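You operate a simulated robot arm through the tools that you are given. There is no shell and no other tool. Be economical: measure what you need, move in short steps, check, and stop when the job is done.

You are at the controls of a simulated robot arm. One attempt, no reset.

TASK
Click the white peg strip from the white shoe box into the empty cradle and bin the return label.
Fine: the middle cradle on the store bench; the label goes in the teal waste bin; press the box's lid home again; leave the other labels and lids.

Only the result counts: the job must be done as asked and must still hold three seconds after the hand-in. Knocking over, shifting, dropping, spilling or breaking anything else fails it. A push-on lid holds only when it is set on centred and level and pressed home; a screw cap is set on level and turned clockwise until tight.

THE ROBOT
A 7-joint arm with a two-finger parallel gripper on a trunk, on a base that drives. Base frame: it is fixed to the floor where the robot stands at the start and does not move with it; the origin is under the middle of the robot, x ahead of it, y to its left, z up; the surface under the hand at the start is at about z = 0.9. Lengths are in m, angles in rad, forces in N, time in s.
Its first joint turns from -2.897 to 2.897 rad. Places, roughly: cream label [1.5, 0.25, 1]; green label [1.25, 0.5, 1]; green mat [1.3, 0, 0.9]; lid of the brown shoe box (32x19x6 cm) [0.9, 0.1, 1]; lid of the small grey box (13x7x5 cm) [0.8, 0.4, 0.9]; middle cradle on the store bench [0.5, 0.5, 0.9]; teal waste bin [1.2, 0.3, 0.9]; yellow label [-0.5, 6, 0.5]. Payload 4.4 kg.
The TCP is the grasp point between the finger pads, 0.023 m short of the fingertips. In the tool frame z runs along the fingers and y along their closing line. The gripper opens to 0.094 m. The fingers are 0.038 m wide and 0.01 m thick; the gripper's body (0.054 by 0.096 m) begins 0.039 m behind the TCP.
Orientation is that of the tool frame in the base frame, as a unit quaternion [w, x, y, z]. With the fingers straight down and closing along the base's y, the tool's x points along the base's -x, its y along +y and its z along -z.

THE INTERFACE
- The arm moves only by the tool send_rows. Its argument "plan" is a list that holds one entry, the list of rows, each a list of 7 numbers: the shift along the base's x, y, z in m, then the turn, a rotation vector about the base's x, y, z in rad, then the opening, from 0 (shut) to 1 (fully open). In form: [[[dx, dy, dz, ax, ay, az, jaw], ...]]. A call has 1 to 12 rows; each row shifts and turns the commanded pose from where the row before left it. A row lasts 0.2 s, in which the tool goes at most 0.05 m and 0.15 rad; a call with a longer step from one row to the next is refused whole, and so is a gripper value outside its range. Where a pose cannot be reached the arm comes as near as it can. A force on the tool above 90 N (or 10 N above the force at the start of the call, whichever is more), or a blocked arm, ends the call early, and 0.2 s more pass. The fingers move at their own pace (about 0.108 m/s each) and stop on an object; they squeeze with about 31 N. The grip force told is the motor's: it shows also when the fingers shut on nothing. Time passes only in rows, and 0.2 s behind the last, so rows that do not move let the fingers close. It gives the time, the measured TCP pose, the force on the tool (base axes), the opening and the grip force at its end, in the units of the frame above (readings bear some noise), with the torque about the TCP (base axes, N m) and any sound that the robot's microphone picked up.
- Cameras (640 x 400 px; columns grow to the right, rows downward): "scene" is now at [0.1791, 0.2494, 1.4555]; the picture's right is [0.16, -0.99, 0.00], its down [-0.69, -0.11, -0.72] and it looks along [0.71, 0.12, -0.70] (base axes); focal length 266 px, centre (320, 200). "wrist" rides on the gripper at [0.086, 0.016, -0.075] in the tool frame; the picture's right is [-0.18, 0.98, 0.00], its down [-0.58, -0.11, -0.81] and it looks along [-0.79, -0.15, 0.59] (tool axes); focal length 243 px, centre (320, 200). There is no depth. A picture from a camera that has moved, and an enlarged one, comes with that camera's place and axes in the base frame and with its lens.
- camera(camera): a new picture of that camera. It takes no simulated time.
- drive_base(legs): drives the robot by 1 to 6 legs, each [ahead, left, turn to the left] in m, m and rad, along the robot's own axes; the way and the turn of a leg run together, so that a leg with both is an arc; at most 1.5 m and 3.142 rad a leg. The arm and the cameras ride along, it lands a little off, and it stops where it bumps. It gives what a move gives.
- head_to(pan, tilt): turns the head with the scene camera to pan (to the left, within 2.094 rad either way) and tilt (down, from -0.506 to 1.204), counted from straight ahead of the robot. It gives what a move gives.
- enlarge(camera, box): a new picture of the part [left, top, right, bottom] of that camera's present view, enlarged. It takes no simulated time.
- close_job(): hands the job in; it is judged then, once.

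Go step by step. Nothing tells you exact positions but the pictures and the camera data: compare them with the known pose of the tool, close in by small moves and look again before you grip or let go. The budget is 120 turns and 98 pictures, counting those below and the enlarged ones. Unless the task says otherwise, let go and move clear before handing in.

The tools are called after "Emit:" as a command line: name --argument value ..., lists and objects as JSON in quotes. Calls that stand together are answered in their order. send_rows: Moves the arm, as the interface text tells. Its arguments: {"type":"object","properties":{"plan":{"type":"array"}},"required":["plan"]} The other tools are called the same way: drive_base (legs) drives the base; head_to (pan, tilt) turns the head that bears the scene camera; camera (camera) takes a picture; enlarge (camera, box) takes an enlarged picture of a part of a camera's view; close_job () hands the job in.

At the start:

```text
clock: 0.0
position: [0.6321, 0.0536, 1.2244]
tool_rot: [0.0, 0.0, 1.0, -0.001]
force: [-0.6, -0.4, -0.6]
wrist_torque: [0.01, -0.02, 0.0]
opening: 0.094
finger_force: 0.0
robot x, y, heading: [-0.0007, -0.0001, -0.002]
head pan, tilt: [0.162, 0.773]
```

scene: 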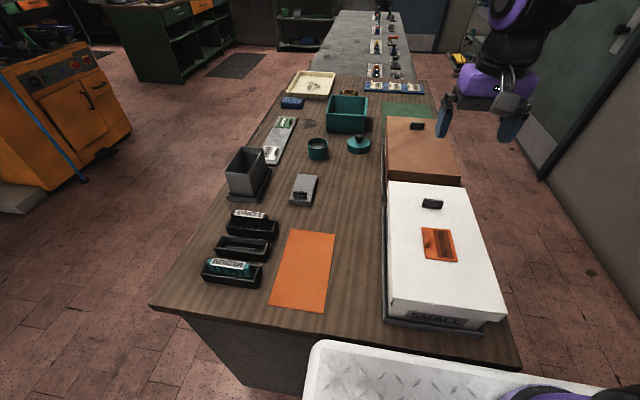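
wrist: 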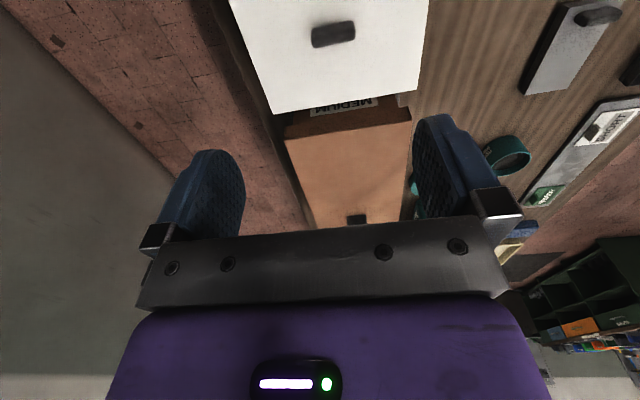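

I see the white shoe box at the right with a black knob and an orange label on its lid, and three cradles to the left. I'll take enlarged looks to read the labels.

Emit:
enlarge --camera "scene" --box '[370, 170, 530, 340]'

Emit:
enlarge --camera "scene" --box '[180, 140, 350, 320]'

Emit:
enlarge --camera "scene" --box '[250, 60, 450, 190]'

```text
2.35 times, centred on (450, 255) of scene
camera zoom: at [0.1791, 0.2494, 1.4555], right [0.16, -0.99, 0.0], down [-0.69, -0.11, -0.72], along [0.71, 0.12, -0.7], focal length 626 px, centre (14, 71)
```

zoom: 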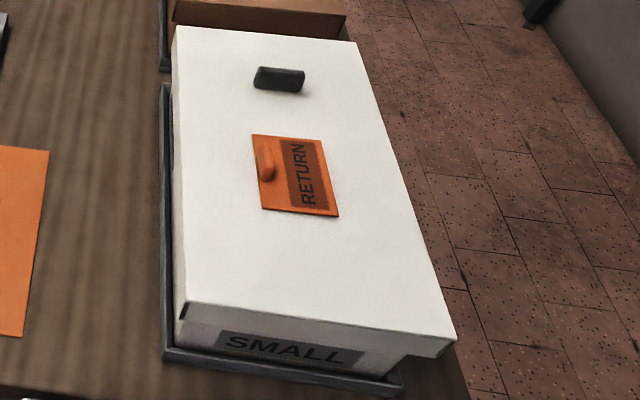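

```text
2.22 times, centred on (265, 230) of scene
camera zoom: at [0.1791, 0.2494, 1.4555], right [0.16, -0.99, 0.0], down [-0.69, -0.11, -0.72], along [0.71, 0.12, -0.7], focal length 591 px, centre (442, 133)
```

zoom: 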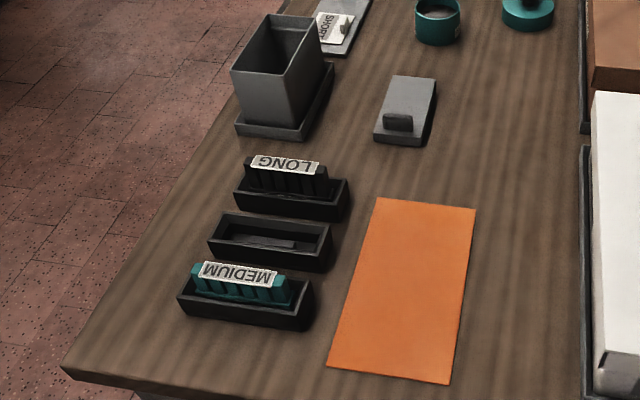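

```text
3.08 times, centred on (350, 125) of scene
camera zoom: at [0.1791, 0.2494, 1.4555], right [0.16, -0.99, 0.0], down [-0.69, -0.11, -0.72], along [0.71, 0.12, -0.7], focal length 819 px, centre (228, 431)
```

zoom: 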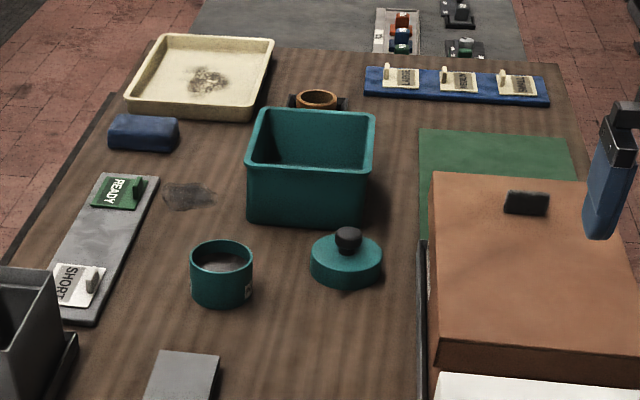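

The orange RETURN label with a raised tab lies on the white lid (tab near (0.54, 0.09)), the lid's knob is near (0.64, 0.07, 1.03), and the empty cradle is the middle one. First I'll hover above the label tab and look with the wrist camera.

Emit:
send_rows --plan '[[[-0.03, 0.013, -0.02, 0, 0, 0, 1], [-0.03, 0.013, -0.025, 0, 0, 0, 1], [-0.029, 0.013, -0.025, 0, 0, 0, 1], [0, 0, -0.024, 0, 0, 0, 1], [0, 0, 0, 0, 0, 0, 1]]]'

Emit:
camera --camera "wrist"

Emit:
camera --camera "scene"

```text
clock: 1.2
position: [0.5428, 0.0925, 1.1311]
tool_rot: [0.001, 0.0, 1.0, -0.001]
force: [-0.3, -0.1, 0.1]
wrist_torque: [0.02, -0.01, 0.0]
opening: 0.0938
finger_force: 0.0
robot x, y, heading: [0.0009, -0.0016, 0.002]
head pan, tilt: [0.162, 0.773]
```

```text
92 pictures are left
camera wrist: at [0.4565, 0.1092, 1.2071], right [0.18, 0.98, 0.0], down [0.58, -0.11, 0.81], along [0.79, -0.15, -0.59], focal length 243 px, centre (320, 200)
```

wrist: 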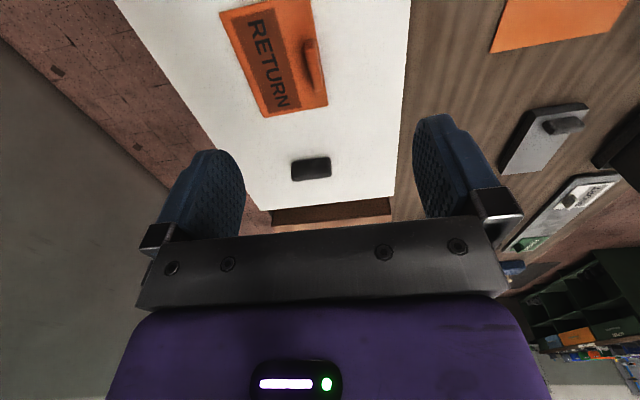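

```text
91 pictures are left
camera scene: at [0.179, 0.2493, 1.4555], right [0.16, -0.99, 0.0], down [-0.69, -0.11, -0.72], along [0.71, 0.12, -0.7], focal length 266 px, centre (320, 200)
```

scene: 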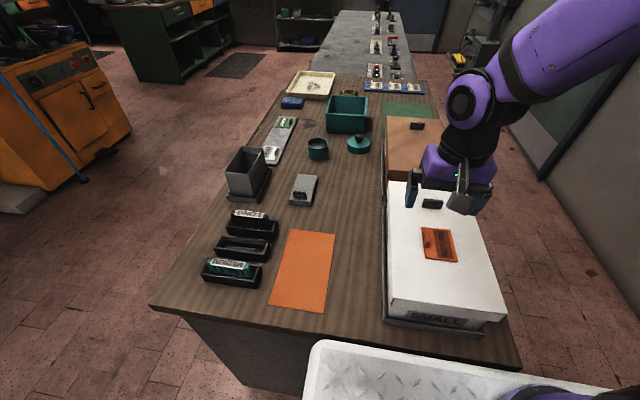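

The tab is about 3.5 cm long, nearly along x, centred near (0.534, 0.091). I go lower and look again.

Emit:
send_rows --plan '[[[-0.009, -0.001, -0.02, 0, 0, 0.07, 1], [0, 0, -0.02, 0, 0, 0, 1], [0, 0, 0, 0, 0, 0, 1]]]'

Emit:
camera --camera "wrist"

Emit:
enlarge --camera "scene" --box '[380, 150, 520, 280]'

```text
clock: 2.0
position: [0.5353, 0.0922, 1.0909]
tool_rot: [0.0, -0.035, 0.999, 0.0]
force: [-1.0, 0.0, 0.2]
wrist_torque: [0.01, -0.03, 0.02]
opening: 0.0938
finger_force: 0.1
robot x, y, heading: [0.0002, 0.0035, -0.001]
head pan, tilt: [0.162, 0.773]
```

```text
90 pictures are left
camera wrist: at [0.4474, 0.1028, 1.1668], right [0.11, 0.99, 0.0], down [0.59, -0.07, 0.81], along [0.8, -0.09, -0.59], focal length 243 px, centre (320, 200)
```

wrist: 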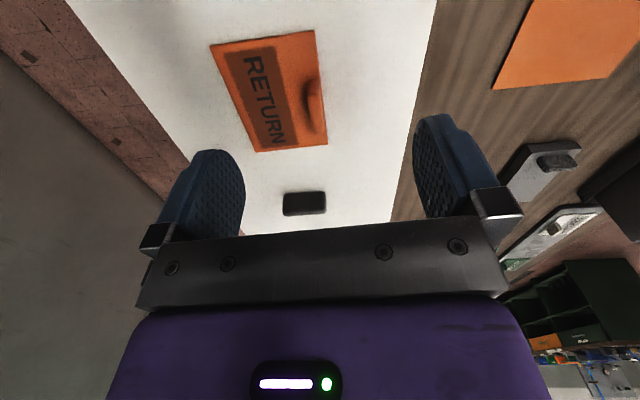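

```text
3.08 times, centred on (450, 215) of scene
camera zoom: at [0.179, 0.2494, 1.4555], right [0.16, -0.99, 0.0], down [-0.69, -0.11, -0.72], along [0.71, 0.12, -0.7], focal length 819 px, centre (-80, 154)
```

zoom: 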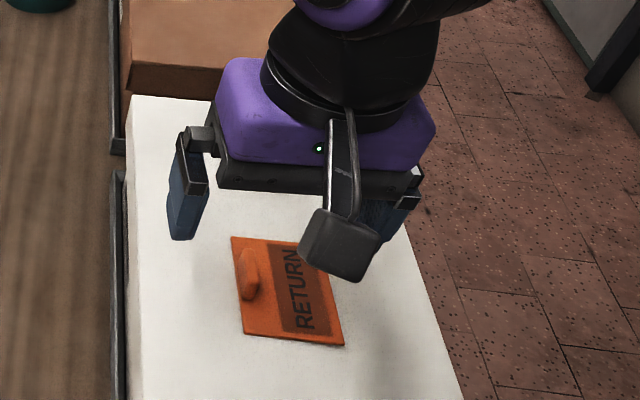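

Emit:
send_rows --plan '[[[-0.003, -0.001, -0.02, 0, 0, 0, 0.6], [0, 0, -0.014, 0, 0, 0, 0.5], [0, 0, 0, 0, 0, 0, 0.5]]]'

Emit:
camera --camera "wrist"

Emit:
enlarge --camera "scene" --box '[380, 170, 500, 280]'

```text
clock: 2.8
position: [0.5299, 0.0912, 1.0581]
tool_rot: [0.0, -0.035, 0.999, 0.0]
force: [0.0, 0.4, 0.6]
wrist_torque: [-0.02, -0.01, 0.02]
opening: 0.0469
finger_force: 0.1
robot x, y, heading: [0.001, 0.0026, -0.003]
head pan, tilt: [0.162, 0.773]
```

```text
88 pictures are left
camera wrist: at [0.4438, 0.1011, 1.1328], right [0.11, 0.99, 0.0], down [0.59, -0.07, 0.81], along [0.8, -0.09, -0.59], focal length 243 px, centre (320, 200)
```

wrist: 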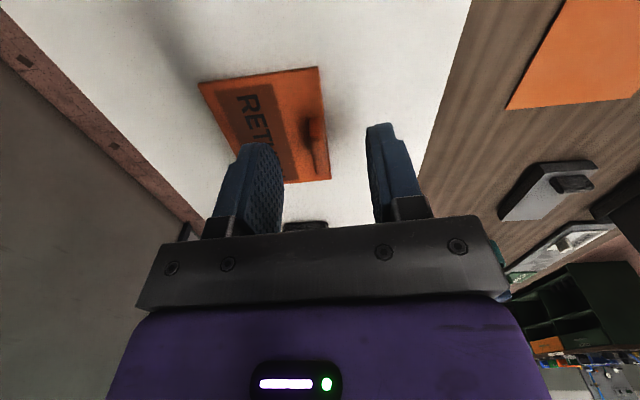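

```text
3.64 times, centred on (440, 225) of scene
camera zoom: at [0.179, 0.2494, 1.4555], right [0.16, -0.99, 0.0], down [-0.69, -0.11, -0.72], along [0.71, 0.12, -0.7], focal length 968 px, centre (-116, 109)
```

zoom: 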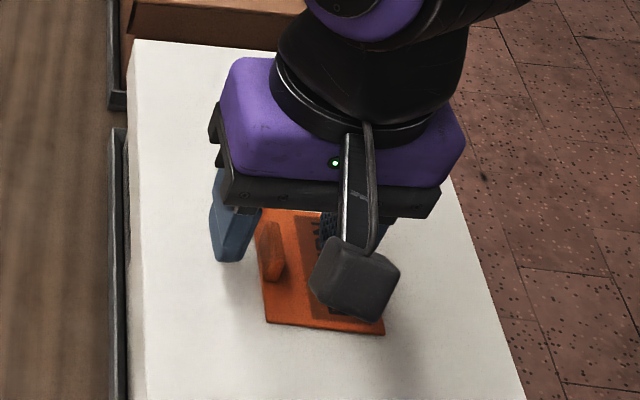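

Emit:
send_rows --plan '[[[0.002, -0.002, -0.006, 0, 0, 0, 0.4], [0, 0, 0, 0, 0, 0, 0.4]]]'

Emit:
enlarge --camera "wrist" --box '[180, 50, 460, 225]'

```text
clock: 3.4
position: [0.5353, 0.0892, 1.0518]
tool_rot: [0.0, -0.035, 0.999, 0.0]
force: [0.0, -0.2, -0.1]
wrist_torque: [0.03, -0.01, 0.01]
opening: 0.0375
finger_force: 0.1
robot x, y, heading: [0.0002, 0.0054, 0.002]
head pan, tilt: [0.162, 0.773]
```

```text
2.29 times, centred on (320, 138) of wrist
camera zoom: at [0.4465, 0.0998, 1.1265], right [0.11, 0.99, 0.0], down [0.59, -0.07, 0.81], along [0.8, -0.09, -0.59], focal length 555 px, centre (320, 343)
```

zoom: 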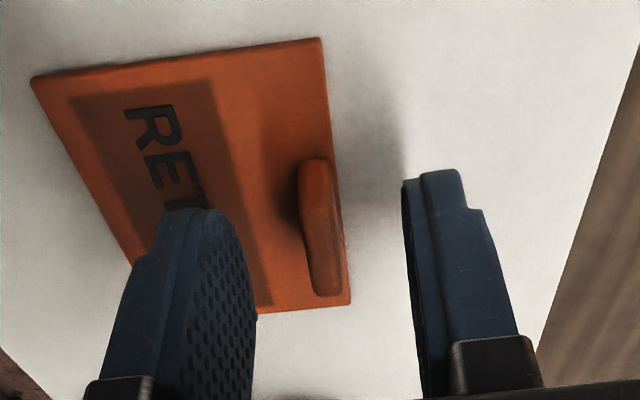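

Emit:
send_rows --plan '[[[0, 0, -0.004, 0, 0, 0, 0.4], [0, 0, 0, 0, 0, 0, 0.4]]]'

Emit:
enlarge --camera "wrist" --box '[180, 50, 460, 225]'

Emit:
enlarge --camera "scene" --box '[400, 200, 480, 270]'

```text
clock: 4.0
position: [0.5335, 0.0893, 1.0479]
tool_rot: [0.0, -0.035, 0.999, 0.0]
force: [-0.9, 0.2, 0.3]
wrist_torque: [0.03, -0.02, 0.0]
opening: 0.0374
finger_force: 0.1
robot x, y, heading: [-0.0007, 0.0005, -0.004]
head pan, tilt: [0.162, 0.773]
```

```text
2.29 times, centred on (320, 138) of wrist
camera zoom: at [0.446, 0.0989, 1.1225], right [0.11, 0.99, 0.0], down [0.59, -0.07, 0.81], along [0.8, -0.09, -0.59], focal length 555 px, centre (320, 343)
```

zoom: 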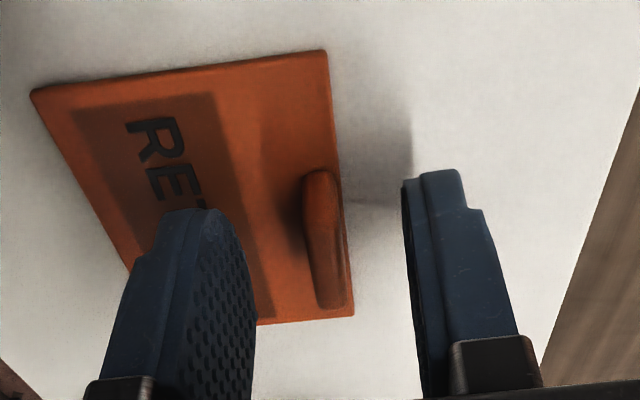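

```text
5.71 times, centred on (440, 235) of scene
camera zoom: at [0.179, 0.2494, 1.4555], right [0.16, -0.99, 0.0], down [-0.69, -0.11, -0.72], along [0.71, 0.12, -0.7], focal length 1521 px, centre (-366, 0)
```

zoom: 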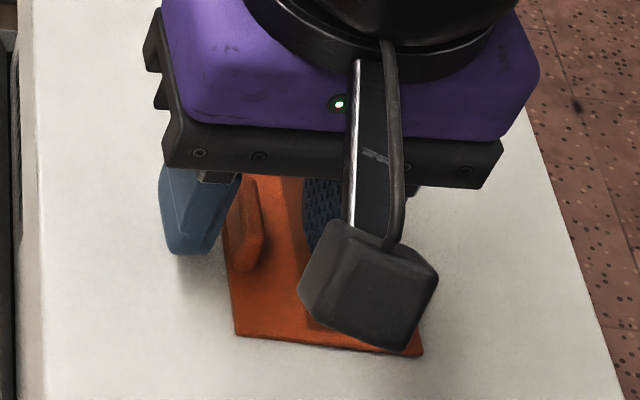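

Emit:
send_rows --plan '[[[0, 0, -0.003, 0, 0, 0, 0.4], [0, 0, 0, 0, 0, 0, 0.4]]]'

Emit:
enlarge --camera "wrist" --box '[180, 50, 460, 225]'

```text
clock: 4.6
position: [0.5329, 0.0889, 1.0441]
tool_rot: [0.0, -0.035, 0.999, 0.0]
force: [0.3, 0.4, 0.5]
wrist_torque: [-0.02, -0.01, 0.02]
opening: 0.0375
finger_force: 0.1
robot x, y, heading: [-0.0002, 0.0018, 0.006]
head pan, tilt: [0.162, 0.773]
```

```text
2.29 times, centred on (320, 138) of wrist
camera zoom: at [0.4458, 0.099, 1.1193], right [0.11, 0.99, 0.0], down [0.59, -0.07, 0.81], along [0.8, -0.09, -0.59], focal length 555 px, centre (320, 343)
```

zoom: 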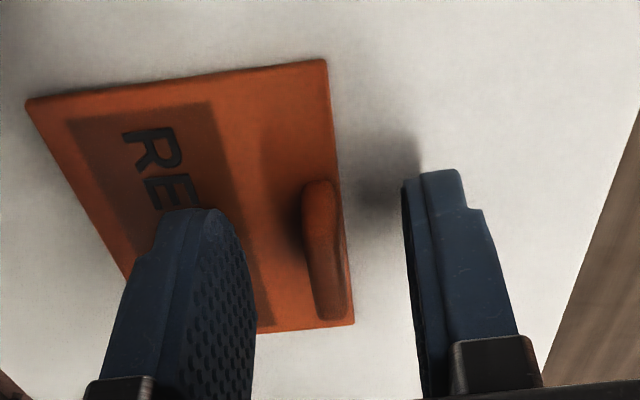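

Emit:
send_rows --plan '[[[0.006, 0, -0.003, 0, 0, 0, 0.4], [0, 0, 0, 0, 0, 0, 0.4]]]'

Emit:
enlarge --camera "wrist" --box '[180, 50, 460, 225]'

```text
clock: 5.2
position: [0.5392, 0.0887, 1.0419]
tool_rot: [0.0, -0.034, 0.999, 0.0]
force: [0.7, -0.3, 0.7]
wrist_torque: [-0.01, 0.01, 0.0]
opening: 0.0374
finger_force: 0.0
robot x, y, heading: [0.0001, -0.0006, 0.003]
head pan, tilt: [0.162, 0.773]
```

```text
2.29 times, centred on (320, 138) of wrist
camera zoom: at [0.4522, 0.0991, 1.1167], right [0.11, 0.99, 0.0], down [0.59, -0.07, 0.81], along [0.8, -0.09, -0.59], focal length 555 px, centre (320, 343)
```

zoom: 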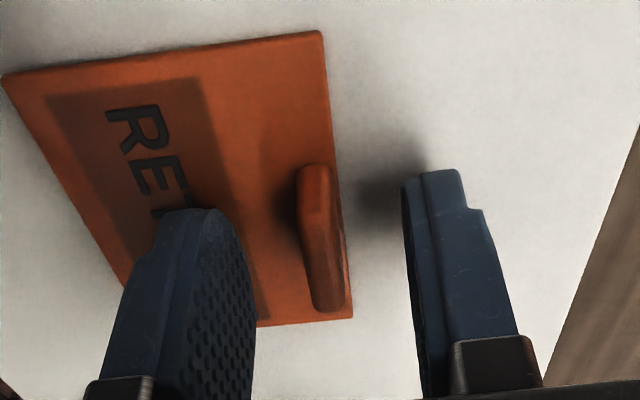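

Emit:
send_rows --plan '[[[0, 0, -0.002, 0, 0, 0, 0.4], [0, 0, 0, 0, 0, 0, 0.0], [0, 0, 0, 0, 0, 0, 0.0], [0, 0, 0, 0, 0, 0, 0.0]]]'

Emit:
enlarge --camera "wrist" --box '[180, 50, 460, 225]'

```text
clock: 6.2
position: [0.5401, 0.0893, 1.0397]
tool_rot: [0.0, -0.035, 0.999, 0.0]
force: [-0.3, 0.3, -0.5]
wrist_torque: [0.0, 0.04, 0.01]
opening: 0.0065
finger_force: 30.9
robot x, y, heading: [-0.0062, 0.0023, 0.001]
head pan, tilt: [0.162, 0.773]
```

```text
2.29 times, centred on (320, 138) of wrist
camera zoom: at [0.4523, 0.0988, 1.1142], right [0.11, 0.99, 0.0], down [0.59, -0.07, 0.81], along [0.8, -0.09, -0.59], focal length 555 px, centre (320, 343)
```

zoom: 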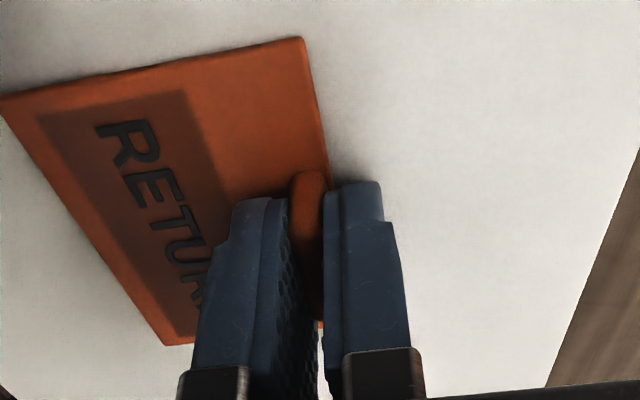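

Gripped (opening 6.5 mm). I lift straight up and check whether the label comes along and the lid stays.

Emit:
send_rows --plan '[[[0, 0, 0.01, 0, 0, 0, 0.0], [0, 0, 0.02, 0, 0, 0, 0.0], [0, 0, 0.04, 0, 0, 0, 0.0], [0, 0, 0.04, 0, 0, 0, 0.0], [0, 0, 0.04, 0, 0, 0, 0.0], [0, 0, 0, 0, 0, 0, 0.0]]]'

Emit:
camera --camera "wrist"

Emit:
camera --camera "scene"

```text
clock: 7.6
position: [0.5399, 0.087, 1.1914]
tool_rot: [0.0, -0.035, 0.999, 0.0]
force: [0.7, 0.3, 0.2]
wrist_torque: [0.0, 0.02, -0.03]
opening: 0.0062
finger_force: 30.5
robot x, y, heading: [-0.0006, -0.0042, 0.002]
head pan, tilt: [0.162, 0.773]
```

```text
80 pictures are left
camera wrist: at [0.4527, 0.0972, 1.2665], right [0.12, 0.99, 0.0], down [0.59, -0.07, 0.81], along [0.8, -0.09, -0.59], focal length 243 px, centre (320, 200)
```

wrist: 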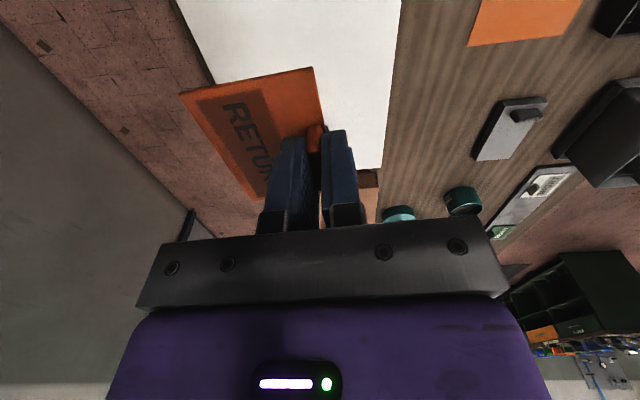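

```text
79 pictures are left
camera scene: at [0.1792, 0.2494, 1.4555], right [0.16, -0.99, 0.0], down [-0.69, -0.11, -0.71], along [0.71, 0.12, -0.7], focal length 266 px, centre (320, 200)
```

scene: 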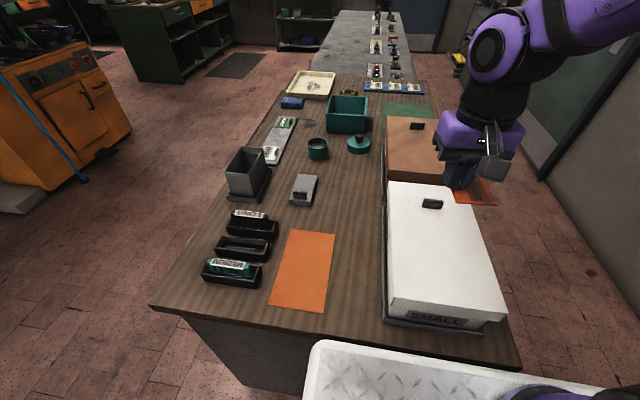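

The label is held and the lid is undisturbed. I'll look to the right to check the aisle before driving around to the bin.

Emit:
head_to --pan -1.0 --tilt 0.6

Emit:
camera --camera "scene"

```text
clock: 9.0
position: [0.5401, 0.087, 1.1918]
tool_rot: [0.0, -0.035, 0.999, 0.0]
force: [-0.1, -0.6, -0.1]
wrist_torque: [0.0, 0.0, 0.0]
opening: 0.0066
finger_force: 31.2
robot x, y, heading: [0.0027, 0.001, -0.004]
head pan, tilt: [-1.0, 0.6]
```

```text
78 pictures are left
camera scene: at [0.1461, 0.1618, 1.4703], right [-0.84, -0.54, 0.0], down [-0.31, 0.48, -0.82], along [0.45, -0.69, -0.57], focal length 266 px, centre (320, 200)
```

scene: 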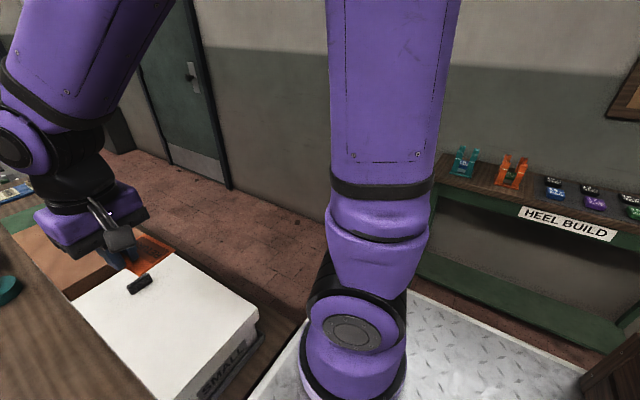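

The aisle on the right is clear, with a shelf at about y<-0.9 near the start only. I raise the arm slightly and drive out in stages.

Emit:
send_rows --plan '[[[0, 0, 0.03, 0, 0, 0, 0.0], [0, 0, 0.03, 0, 0, 0, 0.0]]]'

Emit:
drive_base --legs '[[0, -0.5, 0], [1.2, 0, 0]]'

Emit:
head_to --pan 0.9 --tilt 0.7

Emit:
camera --camera "scene"

```text
clock: 9.6
position: [0.5402, 0.0878, 1.2486]
tool_rot: [0.001, -0.036, 0.999, 0.0]
force: [-0.3, 0.9, 0.7]
wrist_torque: [0.0, 0.02, 0.01]
opening: 0.0064
finger_force: 30.9
robot x, y, heading: [-0.0004, -0.0023, -0.003]
head pan, tilt: [-1.0, 0.6]
```

```text
clock: 18.2
position: [1.7626, -0.421, 1.249]
tool_rot: [0.0, -0.026, 1.0, -0.001]
force: [0.5, -1.1, 0.0]
wrist_torque: [0.0, -0.01, 0.02]
opening: 0.0067
finger_force: 31.3
robot x, y, heading: [1.2199, -0.4974, -0.014]
head pan, tilt: [-1.0, 0.6]
```

```text
clock: 20.1
position: [1.7618, -0.4192, 1.2503]
tool_rot: [0.001, -0.026, 1.0, 0.0]
force: [0.0, -0.4, 0.1]
wrist_torque: [0.0, -0.03, -0.06]
opening: 0.0065
finger_force: 30.7
robot x, y, heading: [1.2196, -0.4975, -0.02]
head pan, tilt: [0.901, 0.7]
```

```text
77 pictures are left
camera scene: at [1.376, -0.1983, 1.4617], right [0.77, -0.64, 0.0], down [-0.41, -0.5, -0.76], along [0.49, 0.59, -0.64], focal length 266 px, centre (320, 200)
```

scene: 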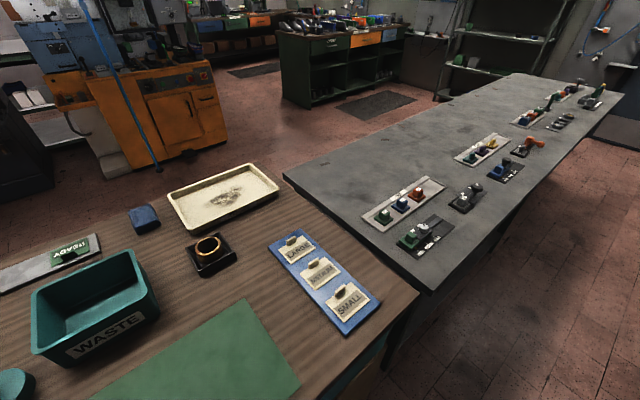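

Bin centre is about (1.21, 0.29), rim near z 1.0. I back off, turn left and drive up to the bench.

Emit:
drive_base --legs '[[0, -0.27, 0], [0, 0, 1.58], [0.22, 0, 0]]'

Emit:
head_to --pan 0.0 --tilt 0.75

Emit:
camera --camera "scene"

```text
clock: 27.1
position: [1.1824, -0.0002, 1.2492]
tool_rot: [0.0, -0.705, 0.709, 0.0]
force: [-0.4, 0.5, 0.1]
wrist_torque: [-0.01, -0.01, 0.01]
opening: 0.0065
finger_force: 30.5
robot x, y, heading: [1.2305, -0.5441, 1.497]
head pan, tilt: [0.901, 0.7]
```

```text
clock: 28.3
position: [1.1829, -0.0015, 1.2496]
tool_rot: [0.0, -0.706, 0.709, 0.0]
force: [-1.4, 0.1, -0.3]
wrist_torque: [0.0, 0.0, -0.04]
opening: 0.0066
finger_force: 30.7
robot x, y, heading: [1.2277, -0.549, 1.496]
head pan, tilt: [0.0, 0.75]
```

```text
76 pictures are left
camera scene: at [1.0078, -0.3445, 1.4574], right [1.0, -0.07, 0.0], down [-0.05, -0.68, -0.73], along [0.05, 0.73, -0.68], focal length 266 px, centre (320, 200)
```

scene: 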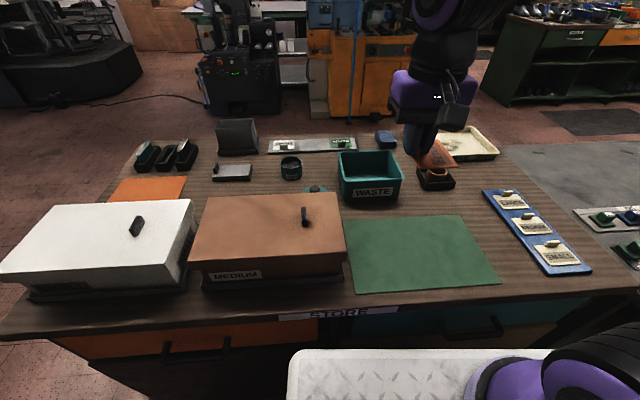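

Emit:
send_rows --plan '[[[-0.002, 0.048, 0, 0, 0, 0, 0], [-0.002, 0.048, 0, 0, 0, 0, 0], [-0.002, 0.048, 0, 0, 0, 0, 0], [-0.002, 0.048, 0, 0, 0, 0, 0], [-0.002, 0.048, -0.02, 0, 0, 0, 0], [-0.001, 0.044, -0.02, 0, 0, 0, 0], [0, 0, -0.04, 0, 0, 0, 0], [0, 0, -0.04, 0, 0, 0, 0], [0, 0, 0, 0, 0, 0, 0]]]'

Emit:
enlarge --camera "scene" --box '[260, 60, 500, 220]'

Emit:
camera --camera "wrist"

```text
refused: row 5 steps farther than a row can; nothing moved
```

```text
2.50 times, centred on (380, 140) of scene
camera zoom: at [1.0078, -0.3445, 1.4574], right [1.0, -0.07, 0.0], down [-0.05, -0.68, -0.73], along [0.05, 0.73, -0.68], focal length 665 px, centre (170, 350)
```

zoom: 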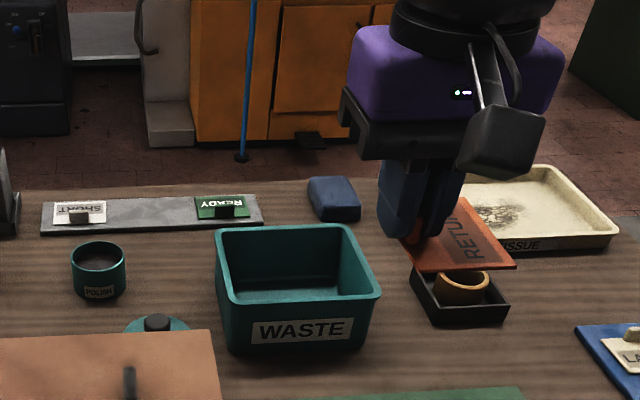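

```text
74 pictures are left
camera wrist: at [1.1658, -0.0869, 1.324], right [-0.98, 0.19, 0.0], down [0.11, 0.58, 0.81], along [0.15, 0.79, -0.59], focal length 243 px, centre (320, 200)
```

wrist: 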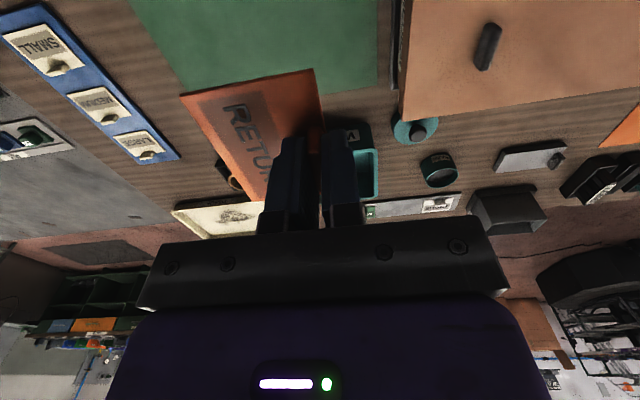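

Bin spans x 1.11–1.29, y 0.245–0.395, rim z≈0.98. The label hangs toward +x of the fingers, so I aim the TCP at (1.175, 0.315).

Emit:
send_rows --plan '[[[-0.001, 0.048, 0, 0, 0, 0, 0], [-0.001, 0.048, 0, 0, 0, 0, 0], [-0.001, 0.048, 0, 0, 0, 0, 0], [-0.001, 0.048, 0, 0, 0, 0, 0], [-0.001, 0.048, 0, 0, 0, 0, 0], [-0.001, 0.048, 0, 0, 0, 0, 0], [-0.001, 0.028, -0.03, 0, 0, 0, 0], [0, 0, -0.045, 0, 0, 0, 0], [0, 0, -0.045, 0, 0, 0, 0], [0, 0, 0, 0, 0, 0, 0]]]'

Emit:
enlarge --camera "scene" --box '[260, 60, 500, 220]'

Emit:
camera --camera "wrist"

```text
clock: 30.5
position: [1.1785, 0.3194, 1.1307]
tool_rot: [-0.001, -0.706, 0.708, 0.0]
force: [-0.8, -0.5, -0.8]
wrist_torque: [0.03, -0.01, 0.0]
opening: 0.0065
finger_force: 31.1
robot x, y, heading: [1.2316, -0.5489, 1.495]
head pan, tilt: [0.0, 0.75]
```

```text
2.50 times, centred on (380, 140) of scene
camera zoom: at [1.0078, -0.3445, 1.4574], right [1.0, -0.07, 0.0], down [-0.05, -0.68, -0.73], along [0.05, 0.73, -0.68], focal length 665 px, centre (170, 350)
```

zoom: 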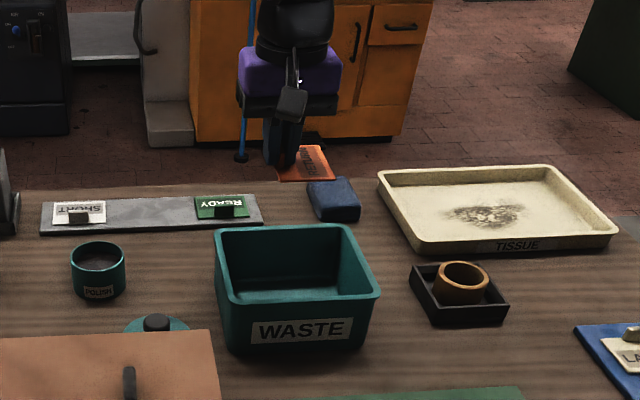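

```text
72 pictures are left
camera wrist: at [1.1613, 0.2329, 1.2067], right [-0.98, 0.19, 0.0], down [0.11, 0.58, 0.81], along [0.15, 0.79, -0.59], focal length 243 px, centre (320, 200)
```

wrist: 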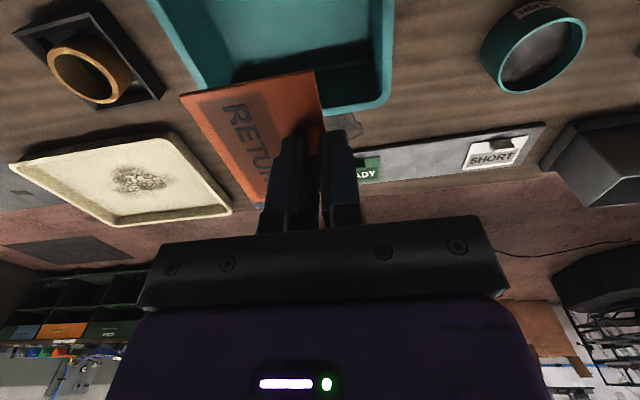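

The position checks out over the bin. I lower the label inside and release.

Emit:
send_rows --plan '[[[0, 0, -0.045, 0, 0, 0, 0], [0, 0, -0.045, 0, 0, 0, 0], [0, 0, -0.04, 0, 0, 0, 0], [0, 0, -0.01, 0, 0, 0, 0], [0, 0, 0, 0, 0, 0, 0.3], [0, 0, 0, 0, 0, 0, 0.3], [0, 0, 0, 0, 0, 0, 0.3], [0, 0, 0.04, 0, 0, 0, 0.3], [0, 0, 0.045, 0, 0, 0, 0.3], [0, 0, 0.045, 0, 0, 0, 0.3], [0, 0, 0.045, 0, 0, 0, 0.3]]]'

Emit:
enlarge --camera "scene" --box '[260, 60, 500, 220]'

Emit:
camera --camera "wrist"

```text
clock: 32.9
position: [1.1737, 0.3155, 1.1639]
tool_rot: [-0.001, -0.706, 0.708, 0.0]
force: [0.1, 0.1, -0.7]
wrist_torque: [-0.05, 0.0, 0.04]
opening: 0.0281
finger_force: 0.0
robot x, y, heading: [1.2309, -0.5444, 1.495]
head pan, tilt: [0.0, 0.75]
```

```text
2.50 times, centred on (380, 140) of scene
camera zoom: at [1.0078, -0.3441, 1.4574], right [1.0, -0.07, 0.0], down [-0.05, -0.68, -0.73], along [0.05, 0.73, -0.68], focal length 665 px, centre (170, 350)
```

zoom: 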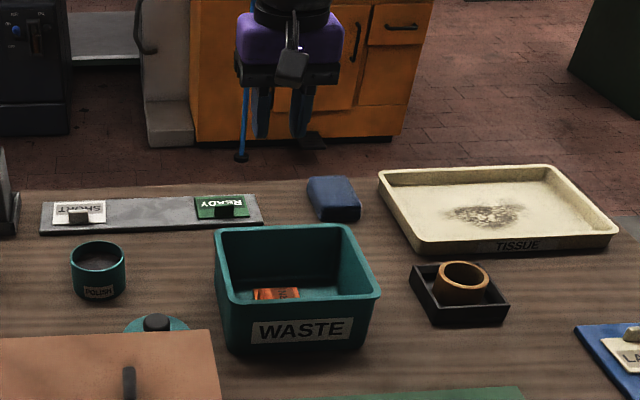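

```text
70 pictures are left
camera wrist: at [1.1561, 0.229, 1.2391], right [-0.98, 0.19, 0.0], down [0.11, 0.58, 0.81], along [0.15, 0.79, -0.59], focal length 243 px, centre (320, 200)
```

wrist: 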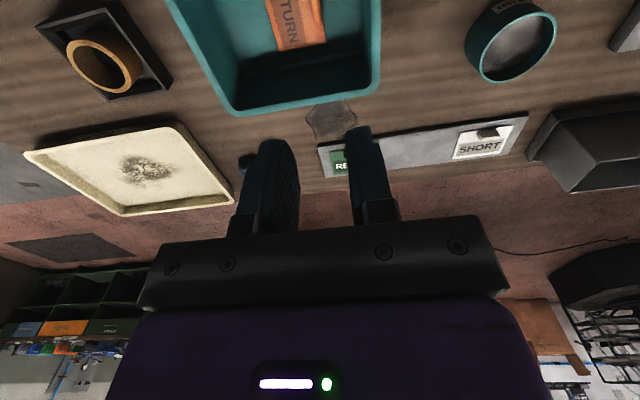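

The label is in the bin. I retract the arm and drive back to the front, a few cm farther back for better reach.

Emit:
send_rows --plan '[[[0, -0.03, 0.04, 0, 0, 0, 0.3], [0, -0.03, 0.04, 0, 0, 0, 0.5], [0, -0.048, 0, 0, 0, 0, 0.5], [0, -0.048, 0, 0, 0, 0, 0.5], [0, -0.048, 0, 0, 0, 0, 0.5], [0, -0.048, 0, 0, 0, 0, 0.5], [0, -0.048, 0, 0, 0, 0, 0.5]]]'

Emit:
drive_base --legs '[[-0.22, 0, 0], [0, 0, -1.495], [0, 0.27, 0], [-1.25, 0, 0]]'

```text
clock: 34.5
position: [1.1739, 0.0159, 1.2408]
tool_rot: [0.0, -0.705, 0.709, -0.001]
force: [-0.6, 0.4, 0.1]
wrist_torque: [-0.06, 0.0, 0.01]
opening: 0.047
finger_force: 0.0
robot x, y, heading: [1.2333, -0.542, 1.495]
head pan, tilt: [0.0, 0.75]
```

```text
clock: 47.0
position: [0.5216, -0.43, 1.2416]
tool_rot: [0.0, -0.058, 0.998, 0.0]
force: [-0.1, 0.2, -1.3]
wrist_torque: [0.0, 0.0, -0.03]
opening: 0.0471
finger_force: 0.0
robot x, y, heading: [-0.0259, -0.5573, 0.046]
head pan, tilt: [0.0, 0.75]
```

Emit:
drive_base --legs '[[0, 0, -0.046], [-0.02, 0.6, 0]]'

Emit:
head_to --pan 0.0 --tilt 0.85

Emit:
camera --camera "scene"

Emit:
camera --camera "wrist"

```text
clock: 50.8
position: [0.5161, 0.1355, 1.2419]
tool_rot: [0.001, -0.025, 1.0, 0.0]
force: [-0.6, -0.4, 0.5]
wrist_torque: [0.02, -0.02, 0.03]
opening: 0.0472
finger_force: 0.0
robot x, y, heading: [-0.0402, 0.0503, -0.023]
head pan, tilt: [0.0, 0.75]
```

```text
clock: 51.5
position: [0.5158, 0.1338, 1.2403]
tool_rot: [0.0, -0.025, 1.0, 0.0]
force: [0.2, 0.1, 0.9]
wrist_torque: [0.02, 0.0, 0.02]
opening: 0.047
finger_force: 0.1
robot x, y, heading: [-0.0394, 0.0492, -0.024]
head pan, tilt: [0.0, 0.85]
```

```text
69 pictures are left
camera scene: at [0.1388, 0.2807, 1.4494], right [-0.02, -1.0, 0.0], down [-0.75, 0.02, -0.66], along [0.66, -0.01, -0.75], focal length 266 px, centre (320, 200)
```

scene: 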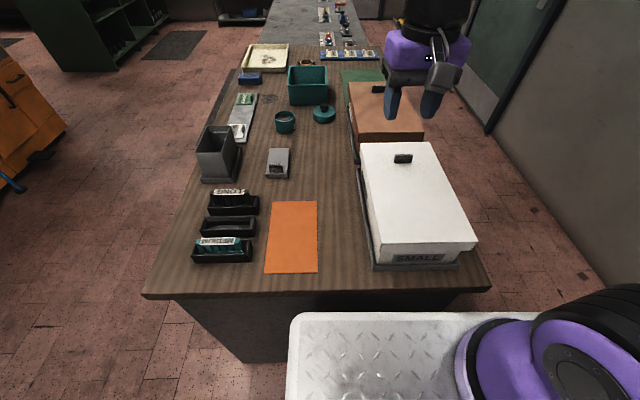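

```text
68 pictures are left
camera wrist: at [0.4271, 0.1462, 1.3166], right [0.14, 0.99, 0.0], down [0.59, -0.08, 0.81], along [0.8, -0.11, -0.59], focal length 243 px, centre (320, 200)
```

wrist: 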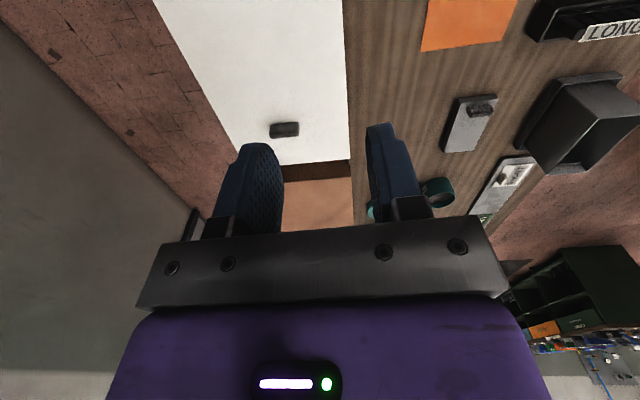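

I'm back in front of the bench. The knob sits near (0.634, 0.07, 1.035), wide along y, so I turn the tool 90° to close along x and hover over it.

Emit:
send_rows --plan '[[[0.0107, -0.0058, 0, 0, 0, 0.1382, 0.6], [0.0107, -0.0058, 0, 0, 0, 0.1382, 0.6], [0.0107, -0.0058, 0, 0, 0, 0.1382, 0.6], [0.0107, -0.0058, 0, 0, 0, 0.1382, 0.6], [0.0107, -0.0058, 0, 0, 0, 0.1382, 0.6], [0.0107, -0.0058, 0, 0, 0, 0.1382, 0.6], [0.0107, -0.0058, 0, 0, 0, 0.1382, 0.6], [0.0107, -0.0058, -0.02, 0, 0, 0.1382, 0.6], [0.0107, -0.0058, -0.02, 0, 0, 0.1382, 0.6], [0.0107, -0.0058, -0.03, 0, 0, 0.1382, 0.6], [0.0107, -0.0058, -0.03, 0, 0, 0.1382, 0.6], [0, 0, -0.02, 0, 0, 0, 0.6]]]'

Emit:
camera --camera "wrist"

Emit:
enlarge --camera "scene" --box '[340, 70, 500, 180]'

```text
clock: 54.1
position: [0.631, 0.0718, 1.1247]
tool_rot: [0.0, -0.707, 0.707, 0.0]
force: [0.2, 0.0, 1.4]
wrist_torque: [-0.02, -0.04, -0.05]
opening: 0.0564
finger_force: 0.0
robot x, y, heading: [-0.0428, 0.0508, -0.021]
head pan, tilt: [0.0, 0.85]
```

```text
67 pictures are left
camera wrist: at [0.6151, -0.015, 1.1991], right [-0.98, 0.18, 0.0], down [0.11, 0.58, 0.81], along [0.15, 0.79, -0.59], focal length 243 px, centre (320, 200)
```

wrist: 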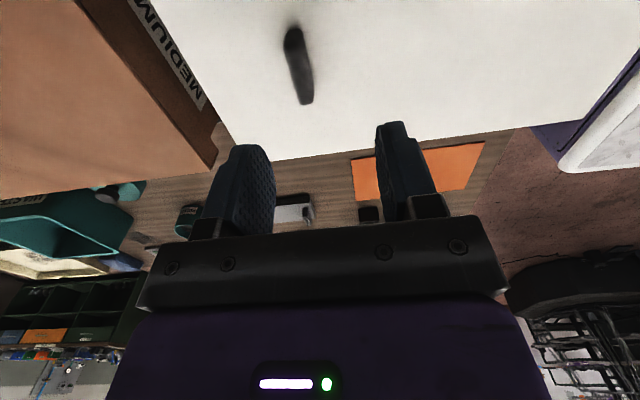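

```text
3.64 times, centred on (420, 125) of scene
camera zoom: at [0.1385, 0.2807, 1.4495], right [-0.02, -1.0, 0.0], down [-0.75, 0.02, -0.66], along [0.66, -0.01, -0.75], focal length 968 px, centre (-44, 473)
```

zoom: 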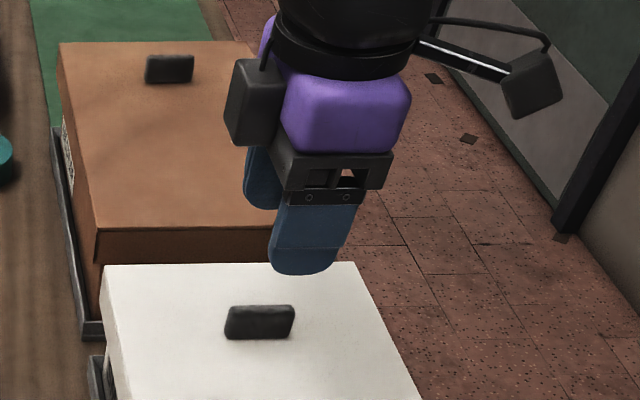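

Emit:
send_rows --plan '[[[0.01, -0.004, -0.025, 0, 0, 0, 0.6], [0, 0, -0.025, 0, 0, 0, 0.6], [0, 0, 0, 0, 0, 0, 0.6]]]'

Emit:
camera --camera "wrist"

Emit:
enlarge --camera "scene" --box '[340, 70, 500, 180]'

```text
clock: 54.9
position: [0.6418, 0.0649, 1.0746]
tool_rot: [0.0, -0.707, 0.708, 0.0]
force: [-0.7, -0.1, 0.4]
wrist_torque: [-0.01, 0.02, 0.02]
opening: 0.0564
finger_force: 0.1
robot x, y, heading: [-0.0416, 0.05, -0.023]
head pan, tilt: [0.0, 0.85]
```

```text
65 pictures are left
camera wrist: at [0.6245, -0.0198, 1.1488], right [-0.98, 0.19, 0.0], down [0.11, 0.58, 0.81], along [0.15, 0.79, -0.59], focal length 243 px, centre (320, 200)
```

wrist: 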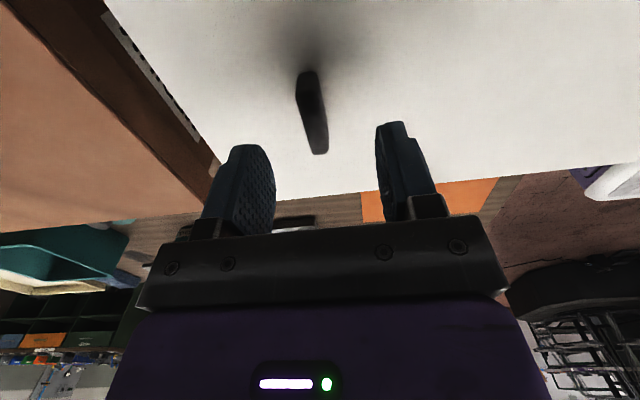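

```text
3.64 times, centred on (420, 125) of scene
camera zoom: at [0.1387, 0.2807, 1.4494], right [-0.02, -1.0, 0.0], down [-0.75, 0.02, -0.66], along [0.66, -0.01, -0.75], focal length 968 px, centre (-44, 473)
```

zoom: 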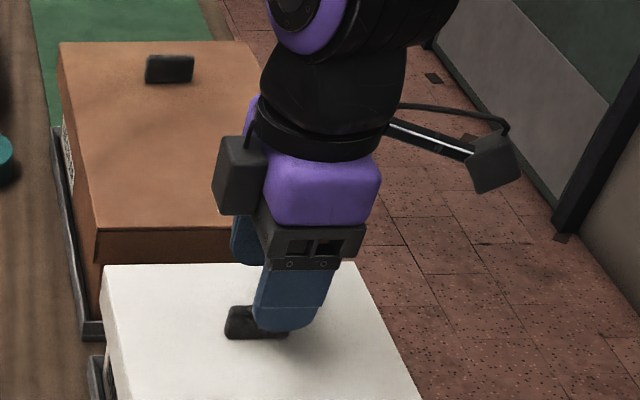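

Emit:
send_rows --plan '[[[0.002, 0, -0.02, 0, 0, 0, 0.5], [0, 0, -0.013, 0, 0, 0, 0.45], [0, 0, 0, 0, 0, 0, 0.45]]]'

Emit:
camera --camera "wrist"

Emit:
enlarge --camera "scene" --box '[360, 100, 460, 180]'

```text
clock: 55.7
position: [0.643, 0.0663, 1.0411]
tool_rot: [0.001, 0.707, -0.707, 0.0]
force: [-0.8, -0.7, 0.3]
wrist_torque: [-0.01, 0.02, -0.01]
opening: 0.0425
finger_force: 0.1
robot x, y, heading: [-0.0404, 0.0492, -0.019]
head pan, tilt: [0.0, 0.85]
```

```text
63 pictures are left
camera wrist: at [0.6267, -0.0209, 1.1162], right [-0.98, 0.18, 0.0], down [0.11, 0.58, 0.81], along [0.15, 0.79, -0.59], focal length 243 px, centre (320, 200)
```

wrist: 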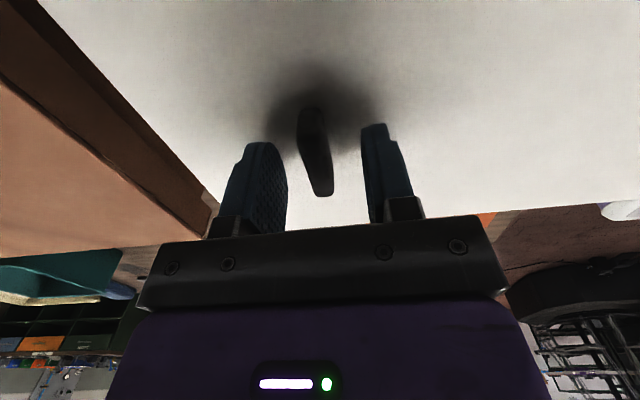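

```text
5.00 times, centred on (410, 140) of scene
camera zoom: at [0.1388, 0.2807, 1.4494], right [-0.02, -1.0, 0.0], down [-0.75, 0.02, -0.66], along [0.66, -0.01, -0.75], focal length 1331 px, centre (-130, 500)
```

zoom: 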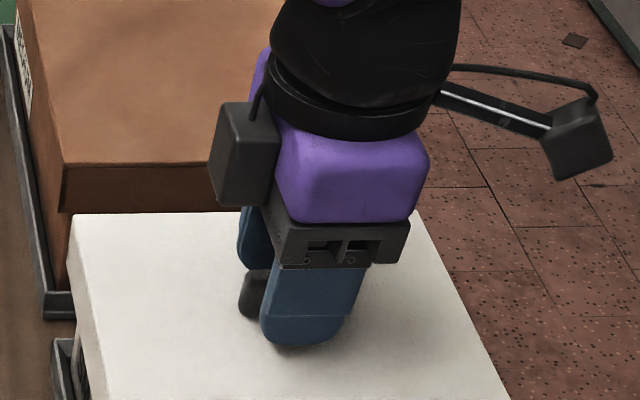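

Emit:
send_rows --plan '[[[0.002, 0.003, -0.004, 0, 0, 0, 0.45], [0, 0, 0, 0, 0, 0, 0.0], [0, 0, 0, 0, 0, 0, 0.0], [0, 0, 0, 0, 0, 0, 0.0]]]'

Emit:
enlarge --camera "wrist" --box '[180, 50, 460, 225]'

```text
clock: 56.7
position: [0.6475, 0.0697, 1.0375]
tool_rot: [0.002, -0.706, 0.708, -0.001]
force: [-0.4, 0.7, 0.1]
wrist_torque: [0.0, 0.0, 0.0]
opening: 0.0113
finger_force: 31.4
robot x, y, heading: [-0.0467, 0.0493, -0.018]
head pan, tilt: [0.0, 0.85]
```

```text
2.29 times, centred on (320, 138) of wrist
camera zoom: at [0.6297, -0.0169, 1.1119], right [-0.98, 0.19, 0.0], down [0.11, 0.58, 0.81], along [0.15, 0.79, -0.59], focal length 555 px, centre (320, 343)
```

zoom: 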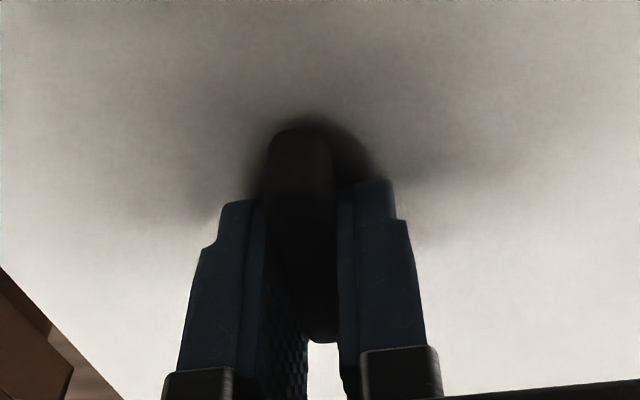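

Knob gripped (11 mm). I lift gently and watch force and level.

Emit:
send_rows --plan '[[[0, 0, 0.005, 0, 0, 0, 0.0], [0, 0, 0.005, 0, 0, 0, 0.0], [0, 0, 0.01, 0, 0, 0, 0.0], [0, 0, 0.01, 0, 0, 0, 0.0], [0, 0, 0, 0, 0, 0, 0.0]]]'

Emit:
camera --camera "scene"

```text
clock: 57.9
position: [0.646, 0.0694, 1.0641]
tool_rot: [-0.001, -0.706, 0.708, 0.0]
force: [-1.2, -0.6, -0.6]
wrist_torque: [0.0, -0.06, 0.02]
opening: 0.0112
finger_force: 31.3
robot x, y, heading: [-0.0427, 0.0499, -0.022]
head pan, tilt: [0.0, 0.85]
```

```text
60 pictures are left
camera scene: at [0.1389, 0.2807, 1.4494], right [-0.02, -1.0, 0.0], down [-0.75, 0.02, -0.66], along [0.66, -0.01, -0.75], focal length 266 px, centre (320, 200)
```

scene: 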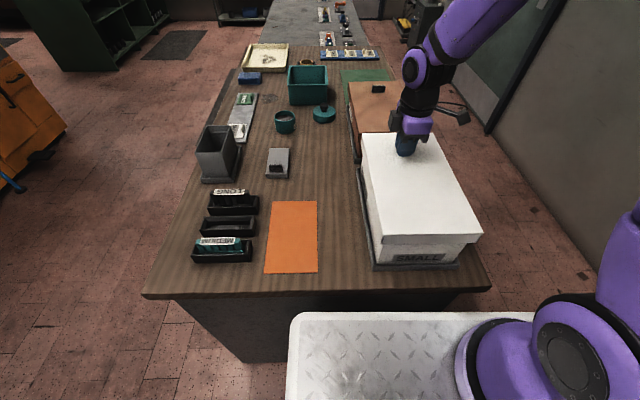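

Emit:
send_rows --plan '[[[0, 0, 0.02, 0, 0, 0, 0.0], [0, 0, 0.03, 0, 0, 0, 0.0], [0, 0, 0.04, 0, 0, 0, 0.0], [0, 0, 0.03, 0, 0, 0, 0.0], [0, 0, 0, 0, 0, 0, 0.0]]]'

Emit:
camera --camera "scene"

```text
clock: 59.1
position: [0.6445, 0.0675, 1.1866]
tool_rot: [0.0, -0.707, 0.707, 0.0]
force: [-0.1, -0.2, 0.1]
wrist_torque: [0.01, -0.05, 0.0]
opening: 0.0113
finger_force: 31.6
robot x, y, heading: [-0.0441, 0.0508, -0.018]
head pan, tilt: [0.0, 0.85]
```

```text
59 pictures are left
camera scene: at [0.139, 0.2806, 1.4494], right [-0.02, -1.0, 0.0], down [-0.75, 0.02, -0.66], along [0.66, -0.01, -0.75], focal length 266 px, centre (320, 200)
```

scene: 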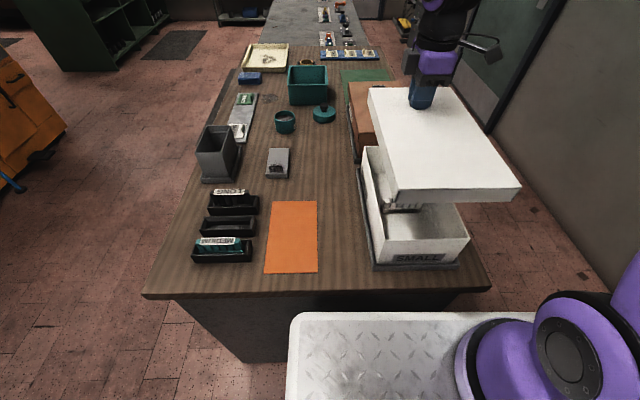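

The lid is off cleanly and level. I carry it left over the clear patch (knob target (0.608, 0.30)) between the box tray and the cradles.

Emit:
send_rows --plan '[[[-0.006, 0.039, 0, 0, 0, 0, 0], [-0.006, 0.039, 0, 0, 0, 0, 0], [-0.006, 0.039, 0, 0, 0, 0, 0], [-0.006, 0.039, 0, 0, 0, 0, 0], [-0.006, 0.039, 0, 0, 0, 0, 0], [-0.007, 0.038, 0, 0, 0, 0, 0], [0, 0, -0.04, 0, 0, 0, 0], [0, 0, -0.04, 0, 0, 0, 0], [0, 0, -0.04, 0, 0, 0, 0], [0, 0, -0.03, 0, 0, 0, 0], [0, 0, 0, 0, 0, 0, 0]]]'

Emit:
camera --camera "scene"

```text
clock: 61.5
position: [0.6109, 0.3019, 1.0358]
tool_rot: [0.0, 0.707, -0.707, 0.0]
force: [-0.1, -0.7, -0.7]
wrist_torque: [0.03, -0.03, 0.02]
opening: 0.0113
finger_force: 30.7
robot x, y, heading: [-0.0394, 0.0498, -0.024]
head pan, tilt: [0.0, 0.85]
```

```text
58 pictures are left
camera scene: at [0.1388, 0.2807, 1.4494], right [-0.02, -1.0, 0.0], down [-0.75, 0.02, -0.66], along [0.66, -0.01, -0.75], focal length 266 px, centre (320, 200)
```

scene: 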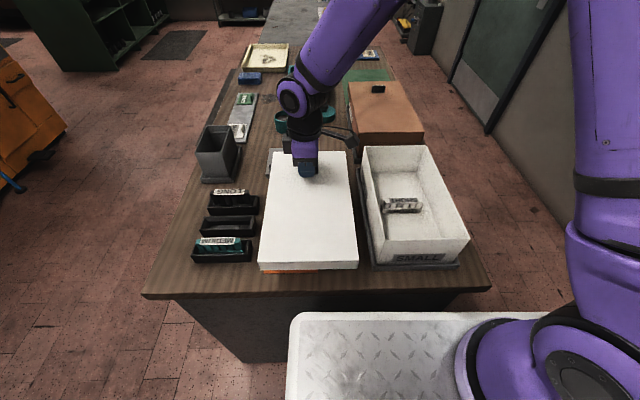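

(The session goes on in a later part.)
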